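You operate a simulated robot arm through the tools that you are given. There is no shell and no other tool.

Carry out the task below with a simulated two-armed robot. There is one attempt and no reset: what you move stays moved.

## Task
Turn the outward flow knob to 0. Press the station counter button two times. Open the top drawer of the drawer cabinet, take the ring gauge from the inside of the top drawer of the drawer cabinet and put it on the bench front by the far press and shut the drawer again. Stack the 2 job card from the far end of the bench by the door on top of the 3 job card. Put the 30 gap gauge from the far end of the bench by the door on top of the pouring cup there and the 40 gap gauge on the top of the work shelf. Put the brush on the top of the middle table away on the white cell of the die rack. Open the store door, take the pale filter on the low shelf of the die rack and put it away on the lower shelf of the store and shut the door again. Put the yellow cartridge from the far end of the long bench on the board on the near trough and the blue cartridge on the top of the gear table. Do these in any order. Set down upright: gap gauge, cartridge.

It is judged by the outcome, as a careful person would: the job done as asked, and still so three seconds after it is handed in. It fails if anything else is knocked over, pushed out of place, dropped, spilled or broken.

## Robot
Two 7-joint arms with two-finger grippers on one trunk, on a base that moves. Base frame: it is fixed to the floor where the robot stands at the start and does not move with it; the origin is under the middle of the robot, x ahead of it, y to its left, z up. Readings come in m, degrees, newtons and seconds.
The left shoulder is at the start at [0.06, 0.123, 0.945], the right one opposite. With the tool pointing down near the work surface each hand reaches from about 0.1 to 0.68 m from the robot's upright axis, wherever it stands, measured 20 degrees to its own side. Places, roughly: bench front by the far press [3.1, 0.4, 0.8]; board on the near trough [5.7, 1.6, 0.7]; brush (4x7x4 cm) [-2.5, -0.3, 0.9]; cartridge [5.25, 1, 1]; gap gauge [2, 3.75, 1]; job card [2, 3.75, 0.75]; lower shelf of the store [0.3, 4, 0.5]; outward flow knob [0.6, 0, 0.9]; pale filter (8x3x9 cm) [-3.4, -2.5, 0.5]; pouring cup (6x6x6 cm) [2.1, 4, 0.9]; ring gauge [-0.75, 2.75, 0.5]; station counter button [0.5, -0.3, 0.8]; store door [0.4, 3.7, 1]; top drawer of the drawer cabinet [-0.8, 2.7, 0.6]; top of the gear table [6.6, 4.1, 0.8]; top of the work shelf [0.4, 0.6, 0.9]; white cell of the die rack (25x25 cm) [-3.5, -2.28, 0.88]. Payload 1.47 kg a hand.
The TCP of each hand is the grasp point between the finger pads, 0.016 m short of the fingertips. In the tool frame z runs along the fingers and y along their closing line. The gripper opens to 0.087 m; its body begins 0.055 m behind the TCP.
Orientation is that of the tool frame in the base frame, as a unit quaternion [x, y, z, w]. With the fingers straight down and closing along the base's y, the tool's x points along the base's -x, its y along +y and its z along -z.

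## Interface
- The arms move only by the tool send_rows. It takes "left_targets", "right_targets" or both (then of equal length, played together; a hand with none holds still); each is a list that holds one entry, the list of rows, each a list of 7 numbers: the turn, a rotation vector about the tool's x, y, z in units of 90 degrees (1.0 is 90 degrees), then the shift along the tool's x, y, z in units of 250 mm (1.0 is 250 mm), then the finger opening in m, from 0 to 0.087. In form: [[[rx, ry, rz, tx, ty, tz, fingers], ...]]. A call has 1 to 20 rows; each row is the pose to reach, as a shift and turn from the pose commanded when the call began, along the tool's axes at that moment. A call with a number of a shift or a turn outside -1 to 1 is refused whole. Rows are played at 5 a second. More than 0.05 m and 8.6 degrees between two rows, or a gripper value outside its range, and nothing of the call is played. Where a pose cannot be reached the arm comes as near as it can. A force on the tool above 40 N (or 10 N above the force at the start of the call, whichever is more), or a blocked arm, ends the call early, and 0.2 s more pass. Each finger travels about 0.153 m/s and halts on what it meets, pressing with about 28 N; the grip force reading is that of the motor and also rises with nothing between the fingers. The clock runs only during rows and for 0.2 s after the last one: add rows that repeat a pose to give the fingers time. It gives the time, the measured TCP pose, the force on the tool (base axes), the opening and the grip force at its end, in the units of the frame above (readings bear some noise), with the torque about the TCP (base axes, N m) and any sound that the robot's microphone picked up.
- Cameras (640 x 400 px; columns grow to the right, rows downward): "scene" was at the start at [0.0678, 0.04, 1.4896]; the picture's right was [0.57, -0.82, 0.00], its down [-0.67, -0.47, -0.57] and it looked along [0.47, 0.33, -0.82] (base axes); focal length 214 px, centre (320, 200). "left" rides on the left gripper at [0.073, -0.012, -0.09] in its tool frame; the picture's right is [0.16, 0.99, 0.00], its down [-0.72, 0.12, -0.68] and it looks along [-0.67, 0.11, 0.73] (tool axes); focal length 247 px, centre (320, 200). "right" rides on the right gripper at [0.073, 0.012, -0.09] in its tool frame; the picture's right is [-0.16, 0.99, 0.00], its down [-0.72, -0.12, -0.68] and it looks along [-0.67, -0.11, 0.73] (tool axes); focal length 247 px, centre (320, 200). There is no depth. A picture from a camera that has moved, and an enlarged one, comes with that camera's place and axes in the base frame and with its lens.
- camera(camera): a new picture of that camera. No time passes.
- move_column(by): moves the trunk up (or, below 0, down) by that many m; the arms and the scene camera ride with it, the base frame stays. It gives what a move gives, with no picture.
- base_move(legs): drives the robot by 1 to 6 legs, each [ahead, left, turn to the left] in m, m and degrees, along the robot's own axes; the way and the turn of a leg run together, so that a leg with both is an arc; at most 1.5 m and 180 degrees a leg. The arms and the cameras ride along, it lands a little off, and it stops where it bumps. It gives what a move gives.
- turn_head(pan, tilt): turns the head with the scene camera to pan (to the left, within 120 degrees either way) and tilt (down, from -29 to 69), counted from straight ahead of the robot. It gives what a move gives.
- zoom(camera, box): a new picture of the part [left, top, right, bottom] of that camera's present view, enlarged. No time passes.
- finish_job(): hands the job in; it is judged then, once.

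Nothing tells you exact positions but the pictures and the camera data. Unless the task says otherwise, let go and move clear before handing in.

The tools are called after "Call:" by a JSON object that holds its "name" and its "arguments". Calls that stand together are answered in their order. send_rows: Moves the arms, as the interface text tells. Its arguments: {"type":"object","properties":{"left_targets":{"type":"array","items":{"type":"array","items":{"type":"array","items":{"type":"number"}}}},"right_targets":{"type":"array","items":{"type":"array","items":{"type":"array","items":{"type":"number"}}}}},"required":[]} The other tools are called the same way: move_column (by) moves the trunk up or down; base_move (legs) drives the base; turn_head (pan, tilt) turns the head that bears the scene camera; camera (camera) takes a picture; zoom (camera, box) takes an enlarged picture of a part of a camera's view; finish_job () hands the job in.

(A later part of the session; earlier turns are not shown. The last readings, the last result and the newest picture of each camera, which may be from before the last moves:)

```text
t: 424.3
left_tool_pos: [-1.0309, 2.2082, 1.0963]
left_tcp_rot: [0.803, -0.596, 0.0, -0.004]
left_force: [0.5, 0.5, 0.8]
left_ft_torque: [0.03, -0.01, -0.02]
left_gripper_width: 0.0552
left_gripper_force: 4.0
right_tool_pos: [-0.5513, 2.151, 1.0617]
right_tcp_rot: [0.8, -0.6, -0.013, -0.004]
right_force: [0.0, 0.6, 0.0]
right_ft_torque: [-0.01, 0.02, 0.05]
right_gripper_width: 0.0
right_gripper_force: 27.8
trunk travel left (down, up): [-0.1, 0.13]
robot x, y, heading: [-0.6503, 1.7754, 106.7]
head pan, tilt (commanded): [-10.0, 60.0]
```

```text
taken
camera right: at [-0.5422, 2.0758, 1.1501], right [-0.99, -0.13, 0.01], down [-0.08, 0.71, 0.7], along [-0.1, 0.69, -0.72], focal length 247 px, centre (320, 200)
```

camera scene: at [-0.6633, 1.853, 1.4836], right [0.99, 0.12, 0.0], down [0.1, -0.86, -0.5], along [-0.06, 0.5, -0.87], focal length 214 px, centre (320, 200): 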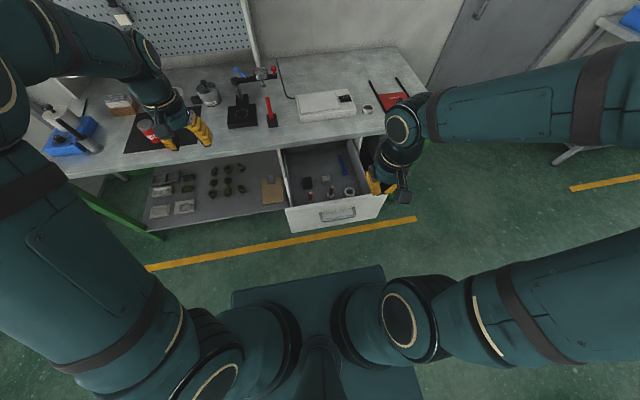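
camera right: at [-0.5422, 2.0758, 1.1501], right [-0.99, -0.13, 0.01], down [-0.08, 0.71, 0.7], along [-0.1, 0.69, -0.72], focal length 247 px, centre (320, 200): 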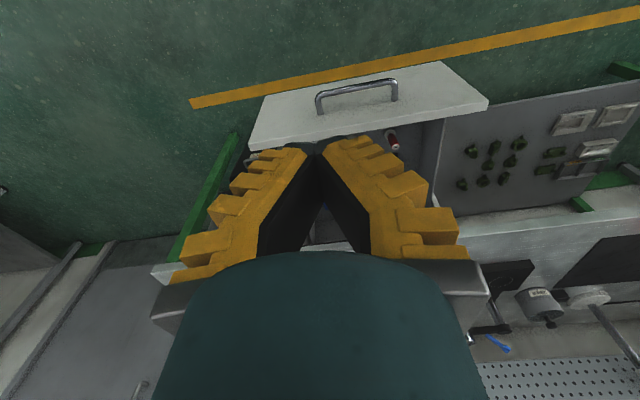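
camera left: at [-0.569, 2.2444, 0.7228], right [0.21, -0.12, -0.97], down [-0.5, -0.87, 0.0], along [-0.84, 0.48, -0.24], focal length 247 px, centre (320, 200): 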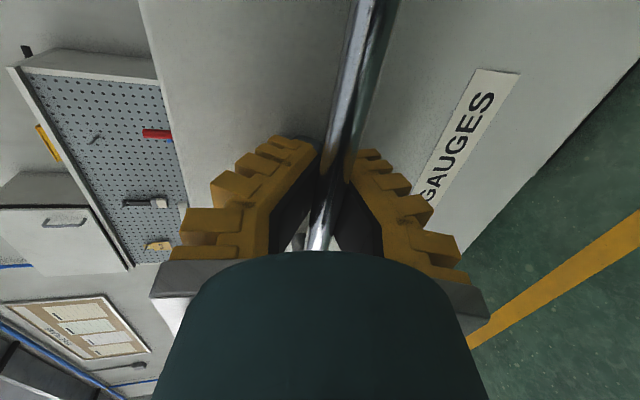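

Call:
{"name": "zoom", "arguments": {"camera": "scene", "box": [275, 135, 395, 235]}}

Call:
{"name": "zoom", "arguments": {"camera": "scene", "box": [285, 165, 375, 215]}}

```text
4.00 times, centred on (335, 185) of scene
camera zoom: at [-0.6633, 1.853, 1.4836], right [0.99, 0.12, 0.0], down [0.1, -0.86, -0.5], along [-0.06, 0.5, -0.87], focal length 858 px, centre (260, 260)
```

zoom: 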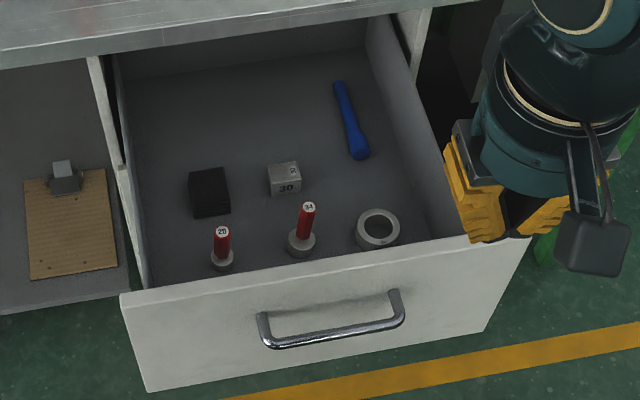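

```text
7.11 times, centred on (330, 190) of scene
camera zoom: at [-0.6633, 1.853, 1.4836], right [0.99, 0.12, 0.0], down [0.1, -0.86, -0.5], along [-0.06, 0.5, -0.87], focal length 1525 px, centre (249, 271)
```

zoom: 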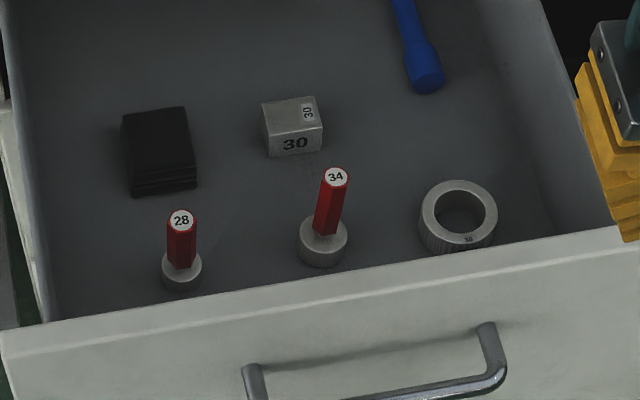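

The ring gauge (36) is in the drawer's front-right at about [-0.583, 2.444], beside plug gauges 28 and 34 and a block. I'll step in a little and bring the right hand above it.

Call:
{"name": "base_move", "arguments": {"legs": [[0.08, 0, 0]]}}

Call:
{"name": "send_rows", "arguments": {"right_targets": [[[0, 0, 0.0625, -0.1, -0.027, 0.06, 0.03], [0, 0, 0.125, -0.21, -0.054, 0.16, 0.06], [0, 0, 0.1875, -0.31, -0.08, 0.28, 0.075], [0, 0, 0.25, -0.42, -0.107, 0.4, 0.075], [0, 0, 0.3125, -0.52, -0.134, 0.54, 0.075], [0, 0, 0.375, -0.63, -0.16, 0.68, 0.075], [0, 0, 0.4375, -0.73, -0.187, 0.82, 0.075], [0, 0, 0.5, -0.838, -0.214, 0.96, 0.075], [0, 0, 0.5, -0.838, -0.214, 0.96, 0.075]]]}}

Call:
{"name": "camera", "arguments": {"camera": "right"}}

Call:
{"name": "zoom", "arguments": {"camera": "scene", "box": [275, 135, 395, 235]}}

```text
t: 425.4
left_tool_pos: [-1.0542, 2.2872, 1.0969]
left_tcp_rot: [0.803, -0.596, 0.001, -0.002]
left_force: [-0.2, 0.0, -1.1]
left_ft_torque: [-0.04, 0.0, 0.04]
left_gripper_width: 0.0554
left_gripper_force: 3.9
right_tool_pos: [-0.5748, 2.2281, 1.0614]
right_tcp_rot: [0.8, -0.6, -0.013, -0.005]
right_force: [0.5, 0.5, 0.9]
right_ft_torque: [-0.04, -0.01, -0.04]
right_gripper_width: 0.0001
right_gripper_force: 28.2
trunk travel left (down, up): [-0.1, 0.13]
robot x, y, heading: [-0.6744, 1.8569, 106.7]
head pan, tilt (commanded): [-10.0, 60.0]
```

```text
t: 427.4
left_tool_pos: [-1.0548, 2.2851, 1.0963]
left_tcp_rot: [0.802, -0.597, 0.0, -0.003]
left_force: [-0.2, -0.4, 0.3]
left_ft_torque: [0.01, 0.0, 0.0]
left_gripper_width: 0.0553
left_gripper_force: 3.4
right_tool_pos: [-0.5852, 2.4498, 0.8279]
right_tcp_rot: [-0.509, 0.861, 0.014, 0.0]
right_force: [-0.3, -0.6, 0.5]
right_ft_torque: [0.04, 0.0, -0.04]
right_gripper_width: 0.0776
right_gripper_force: 1.7
trunk travel left (down, up): [-0.1, 0.13]
robot x, y, heading: [-0.6769, 1.8568, 106.8]
head pan, tilt (commanded): [-10.0, 60.0]
```

```text
taken
camera right: at [-0.6298, 2.3892, 0.9163], right [-0.79, 0.61, 0.03], down [0.46, 0.56, 0.69], along [0.41, 0.55, -0.73], focal length 247 px, centre (320, 200)
```

right: 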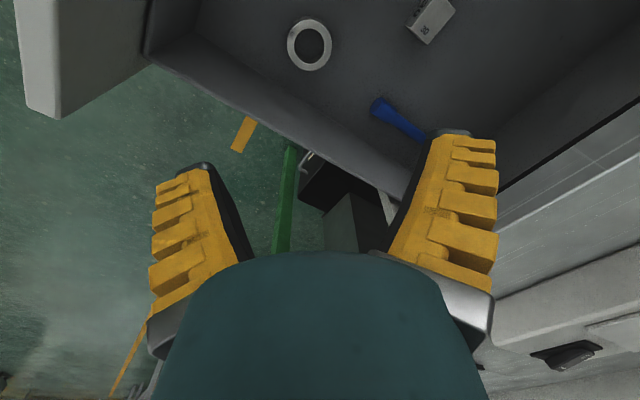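

```text
4.00 times, centred on (335, 185) of scene
camera zoom: at [-0.686, 1.9285, 1.4837], right [0.99, 0.12, 0.0], down [0.1, -0.86, -0.5], along [-0.06, 0.5, -0.87], focal length 858 px, centre (260, 260)
```

zoom: 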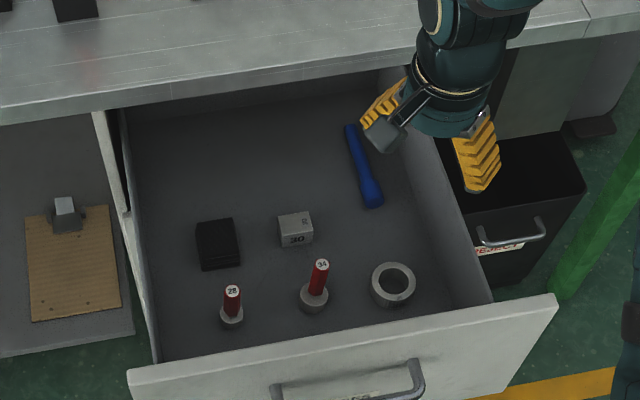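

Call:
{"name": "send_rows", "arguments": {"right_targets": [[[0, 0, 0, 0.023, -0.013, 0.15, 0.075], [0, 0, 0, 0.046, -0.025, 0.3, 0.075], [0, 0, 0, 0.046, -0.025, 0.45, 0.075], [0, 0, 0, 0.046, -0.025, 0.6, 0.075], [0, 0, 0, 0.046, -0.025, 0.75, 0.075], [0, 0, 0, 0.046, -0.025, 0.86, 0.075], [0, 0, 0, 0.046, -0.025, 0.86, 0.075]]]}}

Call:
{"name": "camera", "arguments": {"camera": "right"}}

Call:
{"name": "zoom", "arguments": {"camera": "scene", "box": [275, 135, 395, 235]}}

```text
t: 429.0
left_tool_pos: [-1.0544, 2.2845, 1.0967]
left_tcp_rot: [0.803, -0.596, 0.0, -0.003]
left_force: [-1.1, 0.0, 0.1]
left_ft_torque: [-0.02, -0.01, -0.01]
left_gripper_width: 0.0548
left_gripper_force: 3.7
right_tool_pos: [-0.5894, 2.441, 0.6118]
right_tcp_rot: [-0.51, 0.86, 0.014, 0.0]
right_force: [0.3, -0.4, -0.2]
right_ft_torque: [-0.04, 0.0, 0.01]
right_gripper_width: 0.0777
right_gripper_force: 1.9
trunk travel left (down, up): [-0.1, 0.13]
robot x, y, heading: [-0.6719, 1.8581, 106.7]
head pan, tilt (commanded): [-10.0, 60.0]
```

```text
taken
camera right: at [-0.6334, 2.3798, 0.7012], right [-0.79, 0.61, 0.03], down [0.46, 0.56, 0.69], along [0.41, 0.55, -0.73], focal length 247 px, centre (320, 200)
```

right: 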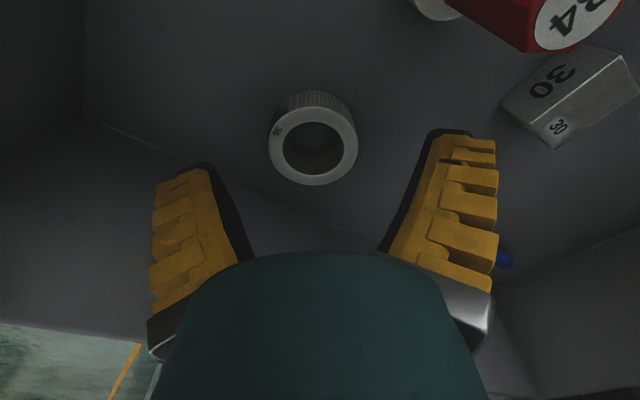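

```text
4.00 times, centred on (335, 185) of scene
camera zoom: at [-0.6862, 1.9291, 1.4836], right [0.99, 0.12, 0.0], down [0.1, -0.86, -0.5], along [-0.06, 0.5, -0.87], focal length 858 px, centre (260, 260)
```

zoom: 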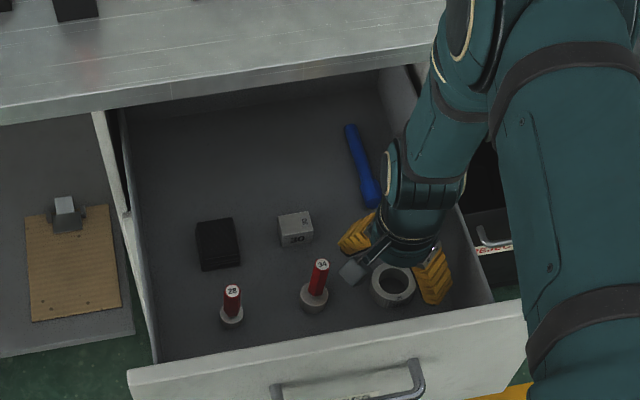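

Call:
{"name": "send_rows", "arguments": {"right_targets": [[[0, 0, 0, 0.009, -0.016, 0.06, 0.075], [0, 0, 0, 0.009, -0.016, 0.12, 0.075], [0, 0, 0, 0.009, -0.016, 0.14, 0.075], [0, 0, 0, 0.009, -0.016, 0.14, 0.075]]]}}

Call:
{"name": "camera", "arguments": {"camera": "right"}}

```text
t: 430.0
left_tool_pos: [-1.0555, 2.2854, 1.0965]
left_tcp_rot: [0.803, -0.596, 0.0, -0.003]
left_force: [0.8, -0.5, -0.7]
left_ft_torque: [-0.01, 0.03, -0.01]
left_gripper_width: 0.0553
left_gripper_force: 3.2
right_tool_pos: [-0.5876, 2.4378, 0.5775]
right_tcp_rot: [-0.51, 0.86, 0.013, -0.001]
right_force: [0.1, 0.6, -0.2]
right_ft_torque: [0.0, 0.0, -0.02]
right_gripper_width: 0.0779
right_gripper_force: 1.3
trunk travel left (down, up): [-0.1, 0.13]
robot x, y, heading: [-0.6736, 1.8571, 106.6]
head pan, tilt (commanded): [-10.0, 60.0]
```

```text
taken
camera right: at [-0.632, 2.377, 0.6662], right [-0.79, 0.61, 0.03], down [0.46, 0.56, 0.69], along [0.41, 0.55, -0.73], focal length 247 px, centre (320, 200)
```

right: 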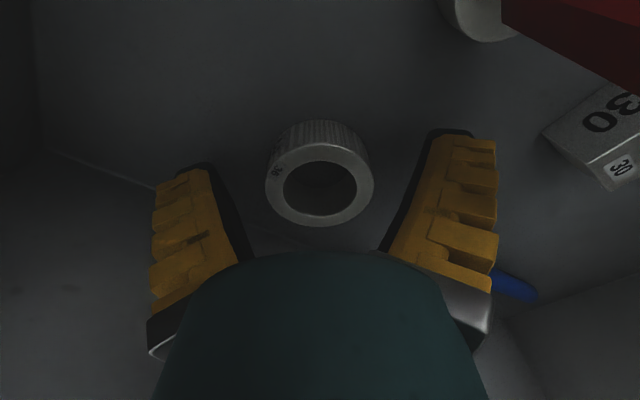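

Call:
{"name": "send_rows", "arguments": {"right_targets": [[[0, 0, 0, 0, 0, 0.012, 0.06], [0, 0, 0, 0, 0, 0.012, 0.04], [0, 0, 0, 0, 0, 0.012, 0.02], [0, 0, 0, 0, 0, 0.012, 0.0], [0, 0, 0, 0, 0, 0.012, 0.0]]]}}

Call:
{"name": "camera", "arguments": {"camera": "right"}}

```text
t: 431.2
left_tool_pos: [-1.0535, 2.2842, 1.0964]
left_tcp_rot: [0.803, -0.596, 0.0, -0.003]
left_force: [0.0, -0.2, 0.5]
left_ft_torque: [-0.01, -0.02, 0.0]
left_gripper_width: 0.0554
left_gripper_force: 4.1
right_tool_pos: [-0.5871, 2.4377, 0.574]
right_tcp_rot: [-0.51, 0.86, 0.014, 0.0]
right_force: [1.2, 1.9, 1.1]
right_ft_torque: [-0.04, -0.07, 0.02]
right_gripper_width: 0.0499
right_gripper_force: 27.8
trunk travel left (down, up): [-0.1, 0.13]
robot x, y, heading: [-0.6737, 1.8524, 106.9]
head pan, tilt (commanded): [-10.0, 60.0]
```

```text
taken
camera right: at [-0.632, 2.3773, 0.6634], right [-0.79, 0.61, 0.03], down [0.46, 0.56, 0.69], along [0.41, 0.56, -0.73], focal length 247 px, centre (320, 200)
```

right: 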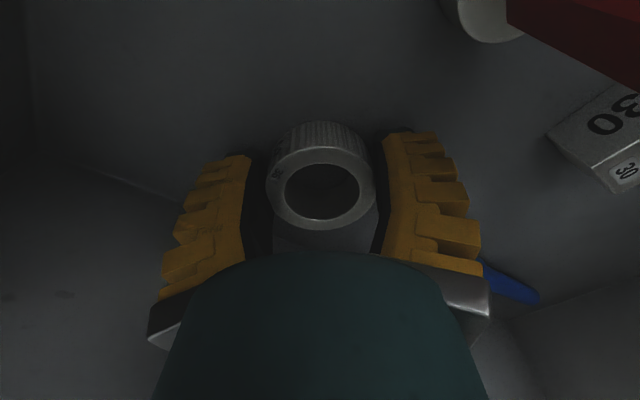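

Gripped at 5 cm. Lifting straight out of the drawer.

Call:
{"name": "send_rows", "arguments": {"right_targets": [[[0, 0, 0, 0, 0, -0.08, 0.0], [0, 0, 0, 0, 0, -0.24, 0.0], [0, 0, 0, 0, 0, -0.42, 0.0], [0, 0, 0, 0, 0, -0.6, 0.0], [0, 0, 0, 0, 0, -0.78, 0.0], [0, 0, 0, 0, 0, -0.96, 0.0]]]}}

Call:
{"name": "camera", "arguments": {"camera": "right"}}

Call:
{"name": "zoom", "arguments": {"camera": "scene", "box": [275, 135, 395, 235]}}

```text
t: 432.6
left_tool_pos: [-1.0543, 2.284, 1.0973]
left_tcp_rot: [0.802, -0.597, 0.001, -0.003]
left_force: [-0.2, 0.1, -0.5]
left_ft_torque: [0.02, -0.01, -0.03]
left_gripper_width: 0.0552
left_gripper_force: 3.5
right_tool_pos: [-0.5828, 2.432, 0.8145]
right_tcp_rot: [-0.51, 0.86, 0.013, -0.001]
right_force: [-1.2, -0.3, -1.5]
right_ft_torque: [-0.02, 0.02, 0.01]
right_gripper_width: 0.0499
right_gripper_force: 27.8
trunk travel left (down, up): [-0.1, 0.13]
robot x, y, heading: [-0.6772, 1.856, 107.0]
head pan, tilt (commanded): [-10.0, 60.0]
```

```text
taken
camera right: at [-0.6276, 2.372, 0.9038], right [-0.79, 0.61, 0.03], down [0.46, 0.56, 0.69], along [0.41, 0.55, -0.73], focal length 247 px, centre (320, 200)
```

right: 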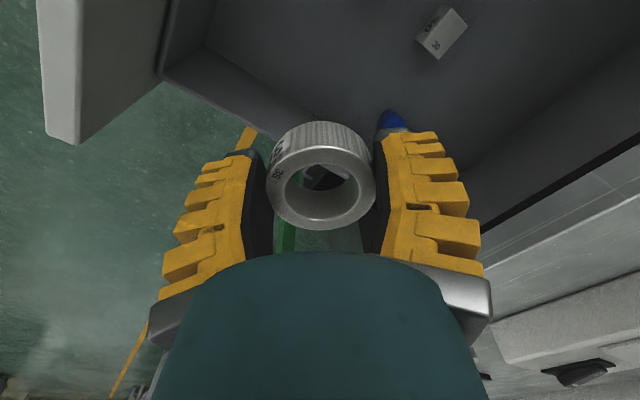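

```text
4.00 times, centred on (335, 185) of scene
camera zoom: at [-0.6862, 1.9285, 1.4837], right [0.99, 0.12, 0.0], down [0.1, -0.86, -0.5], along [-0.06, 0.5, -0.87], focal length 858 px, centre (260, 260)
```

zoom: 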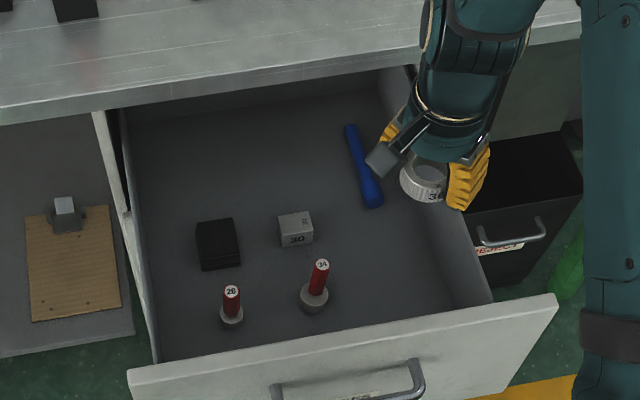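

The ring gauge is out. I'll retract the right hand with it, then back up and push the drawer shut with the left fist.

Call:
{"name": "send_rows", "arguments": {"right_targets": [[[0, 0, -0.04, 0.0, 0.0, -0.16, 0.0], [0, 0, -0.1, 0.05, -0.05, -0.32, 0.0], [0, 0, -0.17, 0.13, -0.13, -0.45, 0.0], [0, 0, -0.24, 0.22, -0.22, -0.55, 0.0], [0, 0, -0.31, 0.3, -0.31, -0.62, 0.0], [0, 0, -0.38, 0.39, -0.4, -0.66, 0.0], [0, 0, -0.45, 0.47, -0.49, -0.68, 0.0], [0, 0, -0.5, 0.557, -0.571, -0.68, 0.0]]]}}

Call:
{"name": "base_move", "arguments": {"legs": [[-0.4, 0, 0]]}}

Call:
{"name": "move_column", "arguments": {"by": -0.1}}

Call:
{"name": "send_rows", "arguments": {"left_targets": [[[0, -0.07, 0, -0.08, -0.02, 0.12, 0.03], [0, -0.14, 0, -0.16, -0.04, 0.24, 0.0], [0, -0.21, 0, -0.24, -0.05, 0.36, 0.0], [0, -0.28, 0, -0.32, -0.07, 0.5, 0.0], [0, -0.35, 0, -0.4, -0.09, 0.64, 0.0], [0, -0.42, 0, -0.48, -0.1, 0.78, 0.0], [0, -0.5, 0, -0.55, -0.12, 0.9, 0.0]]]}}

Call:
{"name": "camera", "arguments": {"camera": "scene"}}

```text
t: 434.4
left_tool_pos: [-1.0545, 2.2838, 1.0969]
left_tcp_rot: [0.802, -0.597, 0.0, -0.003]
left_force: [0.4, 0.1, 0.6]
left_ft_torque: [0.03, -0.01, 0.01]
left_gripper_width: 0.0553
left_gripper_force: 3.9
right_tool_pos: [-0.5224, 2.237, 0.9804]
right_tcp_rot: [0.801, -0.599, -0.014, -0.005]
right_force: [0.3, 0.2, -1.1]
right_ft_torque: [0.01, -0.01, 0.01]
right_gripper_width: 0.0498
right_gripper_force: 28.2
trunk travel left (down, up): [-0.1, 0.13]
robot x, y, heading: [-0.6738, 1.8545, 106.9]
head pan, tilt (commanded): [-10.0, 60.0]
```

```text
t: 436.9
left_tool_pos: [-0.9401, 1.9046, 1.0971]
left_tcp_rot: [0.803, -0.596, 0.0, -0.003]
left_force: [-0.3, 0.6, -0.4]
left_ft_torque: [0.02, 0.01, 0.0]
left_gripper_width: 0.0552
left_gripper_force: 3.4
right_tool_pos: [-0.4082, 1.8581, 0.9794]
right_tcp_rot: [0.8, -0.6, -0.014, -0.004]
right_force: [-0.4, 0.0, -1.4]
right_ft_torque: [0.01, -0.03, 0.0]
right_gripper_width: 0.0499
right_gripper_force: 28.3
trunk travel left (down, up): [-0.1, 0.13]
robot x, y, heading: [-0.5601, 1.4759, 106.4]
head pan, tilt (commanded): [-10.0, 60.0]
```

```text
t: 438.2
left_tool_pos: [-0.9389, 1.9054, 0.9963]
left_tcp_rot: [0.802, -0.597, 0.001, -0.002]
left_force: [0.4, 0.2, 0.1]
left_ft_torque: [0.01, 0.0, 0.0]
left_gripper_width: 0.0551
left_gripper_force: 3.9
right_tool_pos: [-0.409, 1.8577, 0.8786]
right_tcp_rot: [0.8, -0.599, -0.013, -0.005]
right_force: [-0.4, 0.6, -1.6]
right_ft_torque: [0.01, 0.01, 0.02]
right_gripper_width: 0.05
right_gripper_force: 27.8
trunk travel left (down, up): [0.0, 0.23]
robot x, y, heading: [-0.5602, 1.4753, 106.5]
head pan, tilt (commanded): [-10.0, 60.0]
```

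```text
t: 439.8
left_tool_pos: [-0.9508, 2.0463, 0.771]
left_tcp_rot: [0.742, -0.55, -0.307, -0.231]
left_force: [-0.4, 0.4, -0.1]
left_ft_torque: [-0.03, 0.01, -0.03]
left_gripper_width: 0.0
left_gripper_force: 27.9
right_tool_pos: [-0.4088, 1.8587, 0.8786]
right_tcp_rot: [0.8, -0.6, -0.013, -0.005]
right_force: [0.0, -0.2, -2.0]
right_ft_torque: [-0.02, -0.01, -0.02]
right_gripper_width: 0.0498
right_gripper_force: 27.7
trunk travel left (down, up): [0.0, 0.23]
robot x, y, heading: [-0.5578, 1.4771, 106.6]
head pan, tilt (commanded): [-10.0, 60.0]
```

```text
taken
camera scene: at [-0.5719, 1.5502, 1.3835], right [0.99, 0.12, 0.0], down [0.1, -0.86, -0.5], along [-0.06, 0.5, -0.87], focal length 214 px, centre (320, 200)
```

scene: 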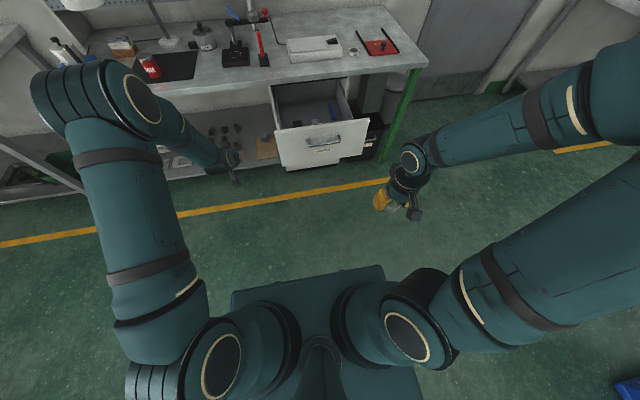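

Call:
{"name": "send_rows", "arguments": {"left_targets": [[[0, -0.037, 0, 0.095, 0, 0.155, 0.0], [0, -0.073, 0, 0.19, 0, 0.31, 0.0], [0, -0.11, 0, 0.29, 0, 0.465, 0.0], [0, -0.11, 0, 0.29, 0, 0.465, 0.0]]]}}

Call:
{"name": "base_move", "arguments": {"legs": [[0, -0.345, 0], [0.07, 0, 0]]}}

Call:
{"name": "camera", "arguments": {"camera": "left"}}

Call:
{"name": "camera", "arguments": {"camera": "scene"}}

```text
t: 440.8
left_tool_pos: [-0.9563, 2.0768, 0.6378]
left_tcp_rot: [0.712, -0.529, -0.369, -0.279]
left_force: [-0.5, -0.3, 0.3]
left_ft_torque: [0.02, -0.03, 0.0]
left_gripper_width: 0.0
left_gripper_force: 27.4
right_tool_pos: [-0.4082, 1.8574, 0.8792]
right_tcp_rot: [0.801, -0.599, -0.012, -0.004]
right_force: [-0.5, -0.8, -1.5]
right_ft_torque: [0.02, 0.0, 0.0]
right_gripper_width: 0.0498
right_gripper_force: 28.4
trunk travel left (down, up): [0.0, 0.23]
robot x, y, heading: [-0.5618, 1.4776, 107.0]
head pan, tilt (commanded): [-10.0, 60.0]
```

```text
t: 445.0
left_tool_pos: [-0.6485, 2.2421, 0.6367]
left_tcp_rot: [0.713, -0.528, -0.37, -0.277]
left_force: [0.0, 1.0, 0.3]
left_ft_torque: [-0.03, 0.04, 0.0]
left_gripper_width: 0.0001
left_gripper_force: 28.4
right_tool_pos: [-0.0998, 2.024, 0.8784]
right_tcp_rot: [0.8, -0.6, -0.013, -0.004]
right_force: [-0.6, 0.2, -1.2]
right_ft_torque: [0.0, 0.0, -0.01]
right_gripper_width: 0.05
right_gripper_force: 28.0
trunk travel left (down, up): [0.0, 0.23]
robot x, y, heading: [-0.2507, 1.6403, 106.7]
head pan, tilt (commanded): [-10.0, 60.0]
```

```text
taken
camera left: at [-0.6044, 2.1336, 0.6297], right [-0.92, -0.37, -0.13], down [-0.07, -0.17, 0.98], along [-0.39, 0.91, 0.13], focal length 247 px, centre (320, 200)
```

left: 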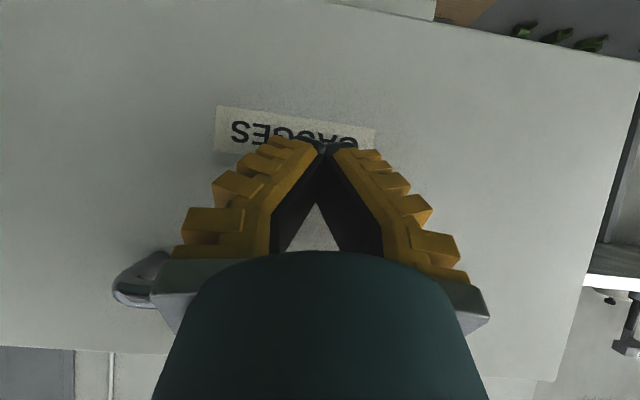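

```text
taken
camera scene: at [-0.2629, 1.7157, 1.3835], right [0.99, 0.12, 0.0], down [0.1, -0.86, -0.5], along [-0.06, 0.5, -0.87], focal length 214 px, centre (320, 200)
```

scene: 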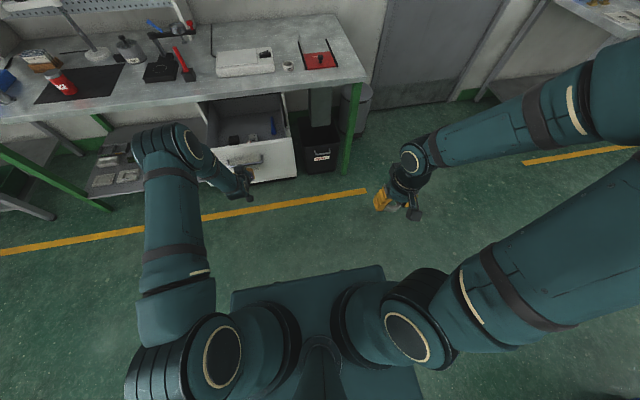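

Call:
{"name": "base_move", "arguments": {"legs": [[0.08, 0, 0]]}}

Call:
{"name": "base_move", "arguments": {"legs": [[0.08, 0, 0]]}}

Call:
{"name": "base_move", "arguments": {"legs": [[0.08, 0, 0]]}}

Call:
{"name": "camera", "arguments": {"camera": "scene"}}

```text
t: 446.0
left_tool_pos: [-0.6714, 2.3159, 0.6367]
left_tcp_rot: [0.713, -0.527, -0.369, -0.278]
left_force: [-0.1, 0.3, 0.2]
left_ft_torque: [-0.03, 0.0, -0.02]
left_gripper_width: 0.0
left_gripper_force: 28.1
right_tool_pos: [-0.1228, 2.1, 0.8782]
right_tcp_rot: [0.8, -0.599, -0.013, -0.004]
right_force: [-0.4, 0.2, -3.2]
right_ft_torque: [-0.01, 0.02, 0.03]
right_gripper_width: 0.0501
right_gripper_force: 28.1
trunk travel left (down, up): [0.0, 0.23]
robot x, y, heading: [-0.2713, 1.7162, 106.9]
head pan, tilt (commanded): [-10.0, 60.0]
```

```text
t: 447.1
left_tool_pos: [-0.6955, 2.393, 0.6367]
left_tcp_rot: [0.713, -0.527, -0.369, -0.278]
left_force: [0.0, -1.1, -0.2]
left_ft_torque: [-0.01, 0.02, 0.02]
left_gripper_width: 0.0002
left_gripper_force: 28.5
right_tool_pos: [-0.1463, 2.1758, 0.8785]
right_tcp_rot: [0.8, -0.6, -0.012, -0.005]
right_force: [-1.1, 0.4, -1.6]
right_ft_torque: [-0.04, -0.02, 0.03]
right_gripper_width: 0.0498
right_gripper_force: 28.3
trunk travel left (down, up): [0.0, 0.23]
robot x, y, heading: [-0.2974, 1.7923, 106.7]
head pan, tilt (commanded): [-10.0, 60.0]
```

```text
t: 448.2
left_tool_pos: [-0.7189, 2.4701, 0.6363]
left_tcp_rot: [0.713, -0.527, -0.37, -0.277]
left_force: [0.0, 0.4, -0.1]
left_ft_torque: [0.01, 0.02, -0.01]
left_gripper_width: 0.0
left_gripper_force: 27.6
right_tool_pos: [-0.1703, 2.2522, 0.8781]
right_tcp_rot: [0.801, -0.598, -0.013, -0.004]
right_force: [0.5, 0.6, -2.7]
right_ft_torque: [-0.03, 0.03, 0.0]
right_gripper_width: 0.0496
right_gripper_force: 28.1
trunk travel left (down, up): [0.0, 0.23]
robot x, y, heading: [-0.3246, 1.8695, 107.0]
head pan, tilt (commanded): [-10.0, 60.0]
```

```text
taken
camera scene: at [-0.3322, 1.9446, 1.3835], right [0.99, 0.12, 0.0], down [0.1, -0.86, -0.5], along [-0.06, 0.5, -0.87], focal length 214 px, centre (320, 200)
```

scene: 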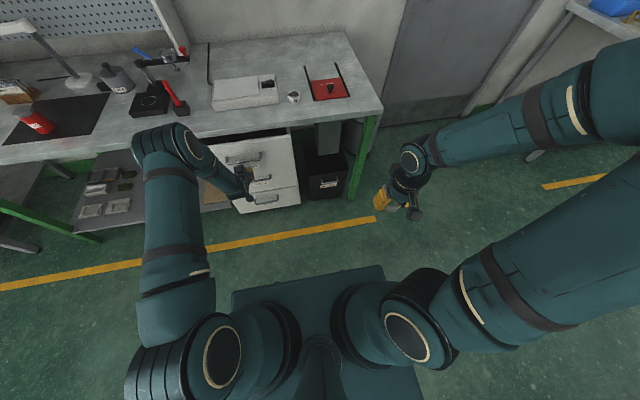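

Call:
{"name": "base_move", "arguments": {"legs": [[0.06, 0, 0]]}}

Call:
{"name": "send_rows", "arguments": {"left_targets": [[[0, 0, 0, -0.023, 0, 0.033, 0.0], [0, 0, 0, -0.046, 0, 0.066, 0.0], [0, 0, 0, -0.069, 0, 0.098, 0.0], [0, 0, 0, -0.091, 0, 0.131, 0.0], [0, 0, 0, -0.114, 0, 0.164, 0.0], [0, 0, 0, -0.137, 0, 0.197, 0.0], [0, 0, 0, -0.16, 0, 0.23, 0.0], [0, 0, 0, -0.183, 0, 0.262, 0.0]]]}}

Call:
{"name": "camera", "arguments": {"camera": "scene"}}

Call:
{"name": "camera", "arguments": {"camera": "left"}}

```text
t: 449.1
left_tool_pos: [-0.7358, 2.5263, 0.6363]
left_tcp_rot: [0.713, -0.527, -0.37, -0.276]
left_force: [0.4, -0.5, -0.4]
left_ft_torque: [-0.01, -0.02, -0.03]
left_gripper_width: 0.0
left_gripper_force: 28.2
right_tool_pos: [-0.1868, 2.3096, 0.879]
right_tcp_rot: [0.801, -0.599, -0.013, -0.004]
right_force: [-0.2, -0.8, -2.8]
right_ft_torque: [-0.02, 0.01, 0.01]
right_gripper_width: 0.05
right_gripper_force: 27.9
trunk travel left (down, up): [0.0, 0.23]
robot x, y, heading: [-0.3386, 1.9291, 106.8]
head pan, tilt (commanded): [-10.0, 60.0]
```

```text
t: 450.3
left_tool_pos: [-0.7468, 2.5633, 0.6345]
left_tcp_rot: [0.715, -0.529, -0.366, -0.275]
left_force: [7.0, -20.4, 14.0]
left_ft_torque: [0.34, 0.22, 0.06]
left_gripper_width: 0.0064
left_gripper_force: 27.3
right_tool_pos: [-0.1853, 2.3052, 0.8796]
right_tcp_rot: [0.8, -0.599, -0.013, -0.004]
right_force: [0.2, -0.1, -1.8]
right_ft_torque: [-0.02, -0.02, 0.03]
right_gripper_width: 0.0497
right_gripper_force: 28.0
trunk travel left (down, up): [0.0, 0.23]
robot x, y, heading: [-0.3362, 1.927, 106.8]
head pan, tilt (commanded): [-10.0, 60.0]
stopped in row 5 (left hand): the force on the tool passed its limit at 49 N (the readings are from after the stop); the commanded pose is now the measured one
```

```text
taken
camera scene: at [-0.3474, 1.997, 1.3839], right [0.99, 0.12, 0.0], down [0.1, -0.86, -0.5], along [-0.06, 0.5, -0.86], focal length 214 px, centre (320, 200)
```

scene: 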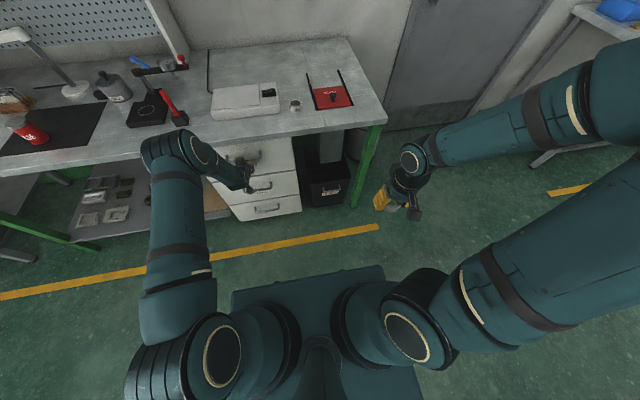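

```text
taken
camera left: at [-0.7013, 2.4546, 0.6292], right [-0.92, -0.37, -0.13], down [-0.08, -0.16, 0.98], along [-0.39, 0.91, 0.12], focal length 247 px, centre (320, 200)
```

left: 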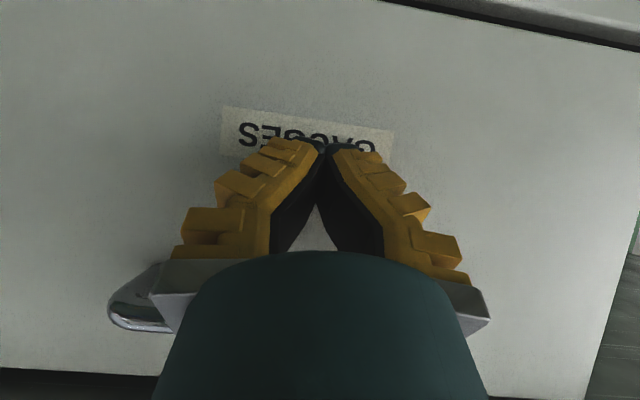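

The drawer is firmly home. I'll back off and verify.

Call:
{"name": "send_rows", "arguments": {"left_targets": [[[0, 0, 0, 0.08, 0, -0.115, 0.0], [0, 0, 0, 0.16, 0, -0.23, 0.0], [0, 0, 0, 0.24, 0, -0.345, 0.0]]]}}

Call:
{"name": "base_move", "arguments": {"legs": [[-0.3, 0, 0]]}}

Call:
{"name": "turn_head", "arguments": {"pan": 15, "tilt": 45}}

Call:
{"name": "camera", "arguments": {"camera": "scene"}}

Call:
{"name": "zoom", "arguments": {"camera": "scene", "box": [220, 110, 400, 270]}}

```text
t: 451.1
left_tool_pos: [-0.716, 2.465, 0.636]
left_tcp_rot: [0.715, -0.529, -0.365, -0.275]
left_force: [0.3, 0.2, 0.0]
left_ft_torque: [0.0, -0.03, -0.01]
left_gripper_width: 0.0
left_gripper_force: 28.2
right_tool_pos: [-0.186, 2.3071, 0.8792]
right_tcp_rot: [0.801, -0.599, -0.012, -0.005]
right_force: [-0.1, -0.3, -2.6]
right_ft_torque: [-0.01, 0.01, 0.0]
right_gripper_width: 0.0499
right_gripper_force: 28.2
trunk travel left (down, up): [0.0, 0.23]
robot x, y, heading: [-0.3397, 1.9257, 106.7]
head pan, tilt (commanded): [-10.0, 60.0]
```

```text
t: 453.1
left_tool_pos: [-0.6305, 2.1772, 0.635]
left_tcp_rot: [0.716, -0.528, -0.365, -0.274]
left_force: [0.2, -0.7, 0.2]
left_ft_torque: [0.02, -0.03, -0.02]
left_gripper_width: 0.0
left_gripper_force: 27.9
right_tool_pos: [-0.1007, 2.0218, 0.8786]
right_tcp_rot: [0.802, -0.598, -0.013, -0.005]
right_force: [0.6, -0.5, -2.1]
right_ft_torque: [-0.05, -0.01, -0.01]
right_gripper_width: 0.0498
right_gripper_force: 28.1
trunk travel left (down, up): [0.0, 0.23]
robot x, y, heading: [-0.2499, 1.6374, 107.0]
head pan, tilt (commanded): [-10.0, 60.0]
```

```text
t: 454.0
left_tool_pos: [-0.6314, 2.1767, 0.635]
left_tcp_rot: [0.716, -0.528, -0.365, -0.273]
left_force: [0.0, 1.0, 1.0]
left_ft_torque: [0.01, 0.02, 0.02]
left_gripper_width: 0.0
left_gripper_force: 27.7
right_tool_pos: [-0.0999, 2.023, 0.8781]
right_tcp_rot: [0.801, -0.598, -0.012, -0.005]
right_force: [-0.2, -0.7, -2.5]
right_ft_torque: [0.01, 0.02, -0.02]
right_gripper_width: 0.0498
right_gripper_force: 27.7
trunk travel left (down, up): [0.0, 0.23]
robot x, y, heading: [-0.2519, 1.6399, 106.9]
head pan, tilt (commanded): [15.0, 45.0]
```

```text
taken
camera scene: at [-0.2968, 1.7166, 1.403], right [0.85, 0.53, 0.0], down [0.37, -0.6, -0.71], along [-0.37, 0.6, -0.71], focal length 214 px, centre (320, 200)
```

scene: 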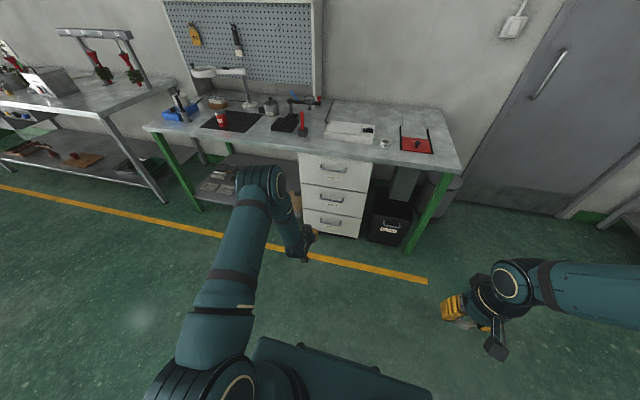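

```text
2.50 times, centred on (310, 190) of scene
camera zoom: at [-0.2968, 1.7166, 1.403], right [0.85, 0.53, 0.0], down [0.37, -0.6, -0.71], along [-0.37, 0.6, -0.71], focal length 536 px, centre (345, 225)
```

zoom: 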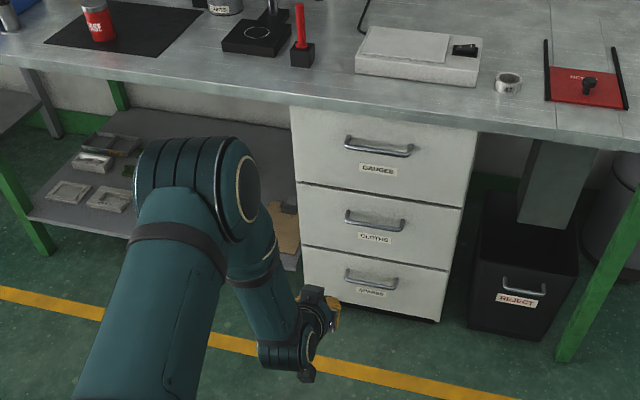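

The drawer is closed and the ring gauge is in the right hand. I'll restore the left arm to tool-down and move to the bench by the door.

Call:
{"name": "send_rows", "arguments": {"left_targets": [[[0, 0.075, 0, -0.05, 0, -0.117, 0.0], [0, 0.15, 0, -0.1, 0, -0.234, 0.0], [0, 0.225, 0, -0.15, 0, -0.352, 0.02], [0, 0.3, 0, -0.2, 0, -0.469, 0.04], [0, 0.375, 0, -0.254, 0, -0.586, 0.06], [0, 0.45, 0, -0.305, 0, -0.704, 0.08], [0, 0.525, 0, -0.355, 0, -0.82, 0.087], [0, 0.6, 0, -0.406, 0, -0.938, 0.087]]]}}

Call:
{"name": "move_column", "arguments": {"by": 0.15}}

Call:
{"name": "base_move", "arguments": {"legs": [[0, -1.2, 0], [0.2, -1.15, 0]]}}

Call:
{"name": "turn_head", "arguments": {"pan": 0, "tilt": 40}}

Call:
{"name": "camera", "arguments": {"camera": "scene"}}

```text
t: 455.8
left_tool_pos: [-0.5945, 2.0501, 0.855]
left_tcp_rot: [0.804, -0.595, 0.0, -0.006]
left_force: [-0.4, 0.5, 0.2]
left_ft_torque: [0.0, -0.01, -0.01]
left_gripper_width: 0.0872
left_gripper_force: 0.1
right_tool_pos: [-0.0989, 2.023, 0.8794]
right_tcp_rot: [0.801, -0.598, -0.013, -0.005]
right_force: [-0.1, -0.7, -2.3]
right_ft_torque: [-0.01, -0.01, -0.01]
right_gripper_width: 0.0495
right_gripper_force: 28.1
trunk travel left (down, up): [0.0, 0.23]
robot x, y, heading: [-0.2489, 1.6363, 107.2]
head pan, tilt (commanded): [15.0, 45.0]
```

```text
t: 457.5
left_tool_pos: [-0.5948, 2.0512, 1.0038]
left_tcp_rot: [0.804, -0.595, 0.0, -0.005]
left_force: [-1.0, 0.5, 0.0]
left_ft_torque: [-0.01, -0.01, 0.01]
left_gripper_width: 0.0868
left_gripper_force: 0.0
right_tool_pos: [-0.0998, 2.0224, 1.0297]
right_tcp_rot: [0.801, -0.598, -0.013, -0.004]
right_force: [0.0, -0.8, -2.0]
right_ft_torque: [0.0, -0.01, 0.0]
right_gripper_width: 0.0498
right_gripper_force: 27.4
trunk travel left (down, up): [-0.15, 0.08]
robot x, y, heading: [-0.2508, 1.6381, 107.1]
head pan, tilt (commanded): [15.0, 45.0]
```

```text
t: 478.3
left_tool_pos: [1.6101, 2.9258, 1.0053]
left_tcp_rot: [0.8, -0.601, 0.0, -0.004]
left_force: [-0.6, -0.7, 0.3]
left_ft_torque: [-0.01, -0.02, 0.01]
left_gripper_width: 0.0869
left_gripper_force: 0.2
right_tool_pos: [2.1041, 2.8902, 1.0298]
right_tcp_rot: [0.797, -0.604, -0.013, -0.004]
right_force: [0.3, -0.2, -2.4]
right_ft_torque: [-0.05, 0.03, -0.04]
right_gripper_width: 0.0494
right_gripper_force: 27.7
trunk travel left (down, up): [-0.15, 0.08]
robot x, y, heading: [1.9471, 2.5109, 106.4]
head pan, tilt (commanded): [15.0, 45.0]
```

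```text
t: 479.1
left_tool_pos: [1.6094, 2.9242, 1.0038]
left_tcp_rot: [0.8, -0.6, -0.002, -0.005]
left_force: [-0.8, -0.5, -0.7]
left_ft_torque: [-0.02, 0.0, -0.02]
left_gripper_width: 0.087
left_gripper_force: 0.1
right_tool_pos: [2.1043, 2.8903, 1.0286]
right_tcp_rot: [0.798, -0.603, -0.013, -0.004]
right_force: [1.0, 0.1, -1.9]
right_ft_torque: [-0.02, 0.01, -0.01]
right_gripper_width: 0.0494
right_gripper_force: 27.8
trunk travel left (down, up): [-0.15, 0.08]
robot x, y, heading: [1.9491, 2.5057, 106.1]
head pan, tilt (commanded): [0.0, 40.0]
```

```text
taken
camera scene: at [1.9208, 2.5986, 1.5603], right [0.96, 0.28, 0.0], down [0.18, -0.62, -0.77], along [-0.22, 0.73, -0.64], focal length 214 px, centre (320, 200)
```

scene: 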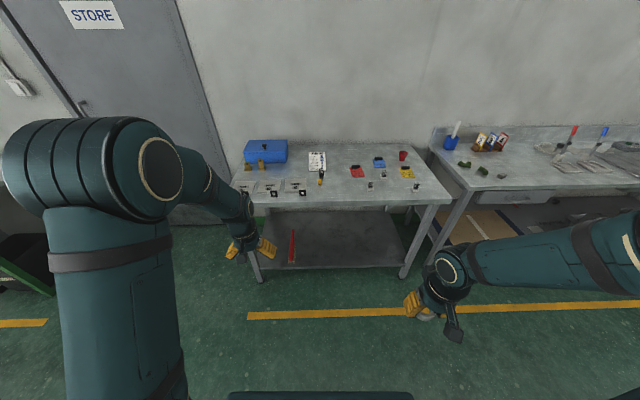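

Call:
{"name": "zoom", "arguments": {"camera": "scene", "box": [330, 140, 450, 215]}}

Call:
{"name": "zoom", "arguments": {"camera": "scene", "box": [230, 135, 350, 210]}}

Call:
{"name": "zoom", "arguments": {"camera": "scene", "box": [350, 145, 430, 195]}}

```text
5.33 times, centred on (390, 178) of scene
camera zoom: at [1.9208, 2.5986, 1.5603], right [0.96, 0.28, 0.0], down [0.18, -0.62, -0.77], along [-0.22, 0.73, -0.64], focal length 1144 px, centre (-53, 320)
```

zoom: 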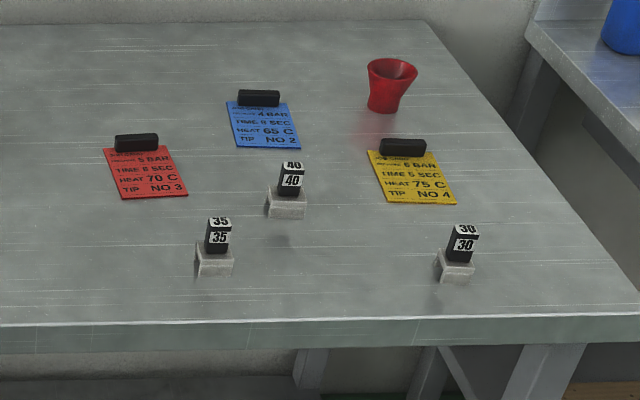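

```text
5.33 times, centred on (290, 172) of scene
camera zoom: at [1.9208, 2.5986, 1.5603], right [0.96, 0.28, 0.0], down [0.18, -0.62, -0.77], along [-0.22, 0.73, -0.64], focal length 1144 px, centre (480, 347)
```

zoom: 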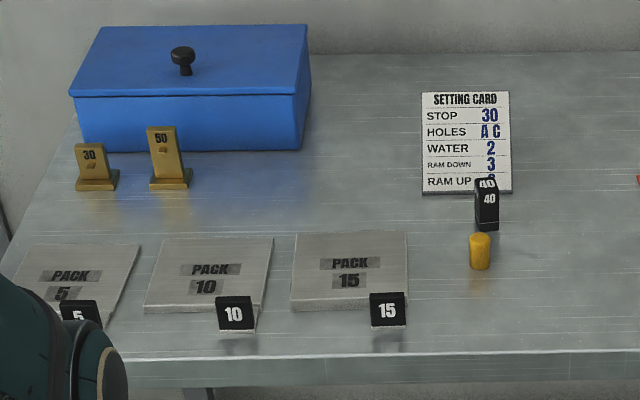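

```text
8.00 times, centred on (390, 170) of scene
camera zoom: at [1.9208, 2.5986, 1.5603], right [0.96, 0.28, 0.0], down [0.18, -0.62, -0.77], along [-0.22, 0.73, -0.64], focal length 1716 px, centre (-240, 440)
```

zoom: 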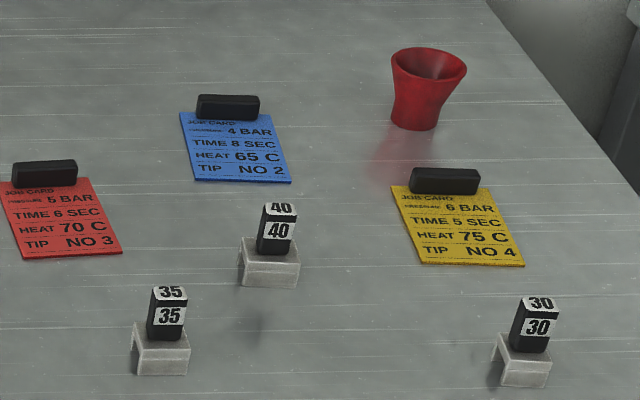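

Clear labels: cards red = 3, blue = 2, yellow = 4; gauges 35, 40, 30; and the red flared pouring cup. I'll position the base in front of the far end.

Call:
{"name": "base_move", "arguments": {"legs": [[0.3, -0.63, 1], [0.25, 0, 0]]}}

Call:
{"name": "turn_head", "arguments": {"pan": 15, "tilt": 50}}

Call:
{"name": "camera", "arguments": {"camera": "scene"}}

Call:
{"name": "camera", "arguments": {"camera": "left"}}

```text
t: 486.5
left_tool_pos: [2.0531, 3.6295, 1.0041]
left_tcp_rot: [0.802, -0.597, 0.0, -0.005]
left_force: [-0.3, 1.0, -0.9]
left_ft_torque: [0.02, 0.0, 0.0]
left_gripper_width: 0.0871
left_gripper_force: 0.0
right_tool_pos: [2.5472, 3.6001, 1.0289]
right_tcp_rot: [0.8, -0.599, -0.012, -0.004]
right_force: [1.1, 1.0, -2.4]
right_ft_torque: [-0.01, -0.03, -0.04]
right_gripper_width: 0.0495
right_gripper_force: 27.8
trunk travel left (down, up): [-0.15, 0.08]
robot x, y, heading: [2.401, 3.2162, 106.7]
head pan, tilt (commanded): [0.0, 40.0]
```

```text
t: 487.3
left_tool_pos: [2.0546, 3.6296, 1.0052]
left_tcp_rot: [0.802, -0.597, -0.001, -0.005]
left_force: [-0.3, -0.4, 0.4]
left_ft_torque: [0.0, 0.02, 0.01]
left_gripper_width: 0.0873
left_gripper_force: 0.0
right_tool_pos: [2.548, 3.5988, 1.0294]
right_tcp_rot: [0.8, -0.6, -0.015, -0.003]
right_force: [0.1, 0.2, -1.7]
right_ft_torque: [-0.02, 0.02, 0.0]
right_gripper_width: 0.0497
right_gripper_force: 28.5
trunk travel left (down, up): [-0.15, 0.08]
robot x, y, heading: [2.3927, 3.2128, 106.8]
head pan, tilt (commanded): [15.0, 50.0]
```

```text
taken
camera scene: at [2.3518, 3.2899, 1.5462], right [0.85, 0.53, 0.0], down [0.4, -0.65, -0.64], along [-0.34, 0.55, -0.77], focal length 214 px, centre (320, 200)
```

scene: 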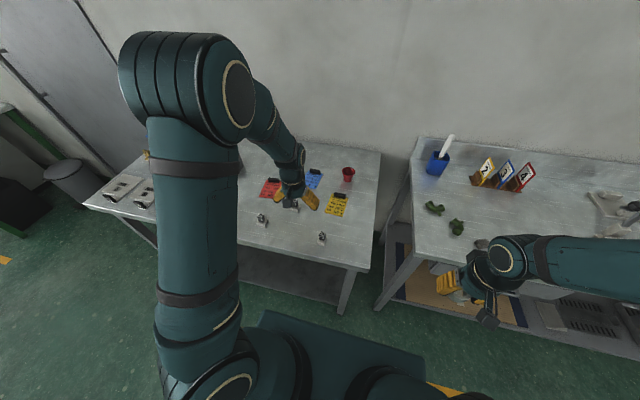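

```text
taken
camera left: at [2.0856, 3.5608, 1.0947], right [-0.9, -0.44, -0.01], down [-0.32, 0.65, 0.68], along [-0.29, 0.62, -0.73], focal length 247 px, centre (320, 200)
```

left: 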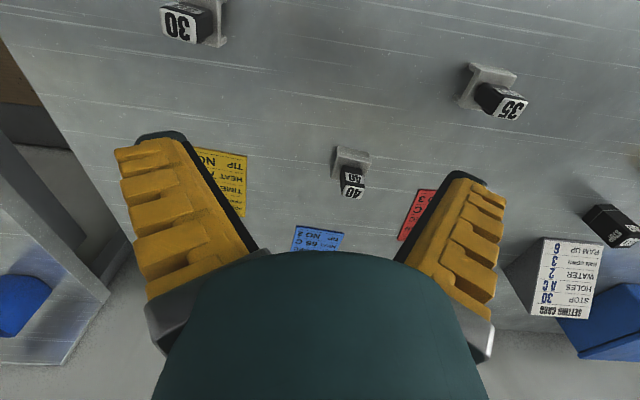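

Call:
{"name": "zoom", "arguments": {"camera": "scene", "box": [240, 150, 380, 255]}}

Call:
{"name": "zoom", "arguments": {"camera": "left", "box": [180, 130, 460, 260]}}

```text
3.81 times, centred on (310, 202) of scene
camera zoom: at [2.3518, 3.2899, 1.5462], right [0.85, 0.53, 0.0], down [0.4, -0.65, -0.64], along [-0.34, 0.55, -0.77], focal length 817 px, centre (358, 190)
```

zoom: 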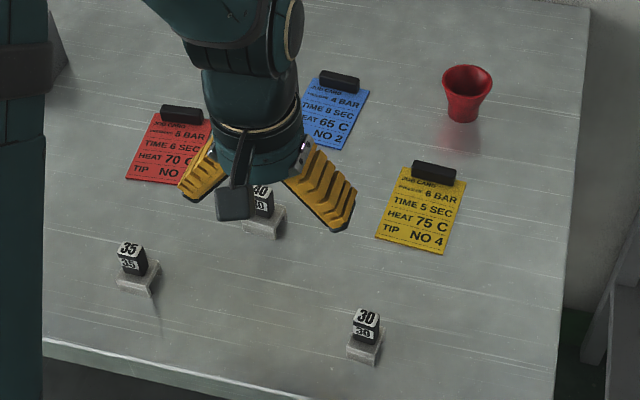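

```text
2.29 times, centred on (320, 195) of left
camera zoom: at [2.0856, 3.5608, 1.0947], right [-0.9, -0.44, -0.01], down [-0.32, 0.65, 0.68], along [-0.29, 0.62, -0.73], focal length 564 px, centre (320, 211)
```

zoom: 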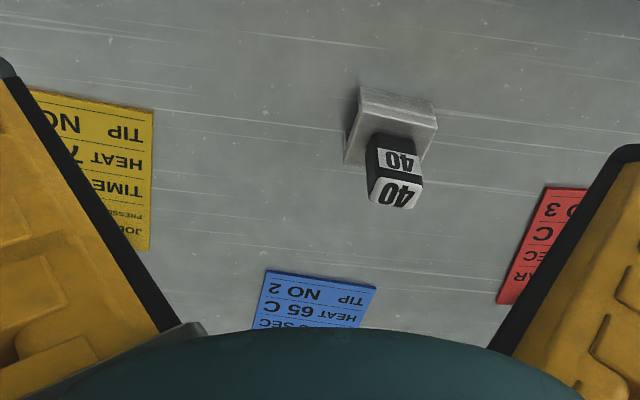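

Bench height triangulates to about 0.845. Blue card 2's clip is at [1.939, 3.914], and red card 3's clip at [1.811, 3.767]. I'll move 10 cm closer and bring the left hand over the blue clip with a slight forward tilt for reach.

Call:
{"name": "base_move", "arguments": {"legs": [[0.1, 0, 0]]}}

Call:
{"name": "send_rows", "arguments": {"left_targets": [[[0, -0.037, 0, -0.137, 0.019, 0.0, 0.087], [0, -0.074, 0, -0.274, 0.039, 0.0, 0.087], [0, -0.111, 0, -0.411, 0.058, 0.05, 0.087], [0, -0.148, 0, -0.548, 0.077, 0.12, 0.087], [0, -0.185, 0, -0.685, 0.097, 0.2, 0.087], [0, -0.222, 0, -0.822, 0.116, 0.3, 0.087], [0, -0.222, 0, -0.822, 0.116, 0.3, 0.087]]]}}

Call:
{"name": "camera", "arguments": {"camera": "left"}}

Call:
{"name": "camera", "arguments": {"camera": "scene"}}

```text
t: 488.4
left_tool_pos: [2.0258, 3.7244, 1.0046]
left_tcp_rot: [0.803, -0.596, 0.0, -0.005]
left_force: [-0.1, 1.2, -0.3]
left_ft_torque: [0.0, 0.0, 0.01]
left_gripper_width: 0.087
left_gripper_force: 0.2
right_tool_pos: [2.519, 3.694, 1.0275]
right_tcp_rot: [0.8, -0.6, -0.013, -0.004]
right_force: [0.0, 0.5, -2.2]
right_ft_torque: [-0.04, -0.04, 0.0]
right_gripper_width: 0.0494
right_gripper_force: 28.5
trunk travel left (down, up): [-0.15, 0.08]
robot x, y, heading: [2.3711, 3.3089, 106.6]
head pan, tilt (commanded): [15.0, 50.0]
```

```text
t: 490.0
left_tool_pos: [1.9377, 3.9128, 0.9317]
left_tcp_rot: [0.79, -0.587, -0.14, -0.108]
left_force: [0.6, 1.0, -0.3]
left_ft_torque: [-0.02, 0.0, 0.02]
left_gripper_width: 0.0874
left_gripper_force: 0.1
right_tool_pos: [2.5212, 3.6933, 1.0302]
right_tcp_rot: [0.8, -0.6, -0.013, -0.004]
right_force: [-0.2, -0.5, -1.5]
right_ft_torque: [-0.03, 0.02, 0.02]
right_gripper_width: 0.0494
right_gripper_force: 27.7
trunk travel left (down, up): [-0.15, 0.08]
robot x, y, heading: [2.3685, 3.311, 106.6]
head pan, tilt (commanded): [15.0, 50.0]
```

```text
taken
camera left: at [1.9784, 3.8198, 0.9912], right [-0.9, -0.43, -0.06], down [-0.24, 0.39, 0.89], along [-0.35, 0.82, -0.45], focal length 247 px, centre (320, 200)
```

left: 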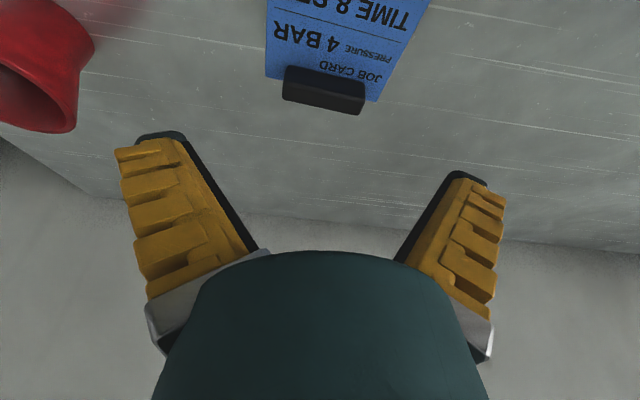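

```text
taken
camera scene: at [2.3238, 3.3837, 1.5463], right [0.85, 0.53, 0.0], down [0.4, -0.65, -0.64], along [-0.34, 0.55, -0.77], focal length 214 px, centre (320, 200)
```

scene: 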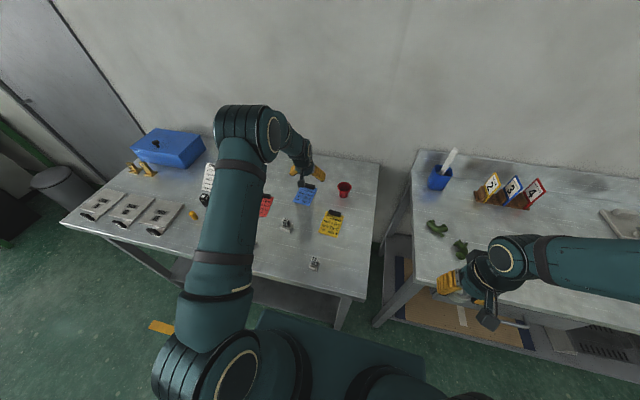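

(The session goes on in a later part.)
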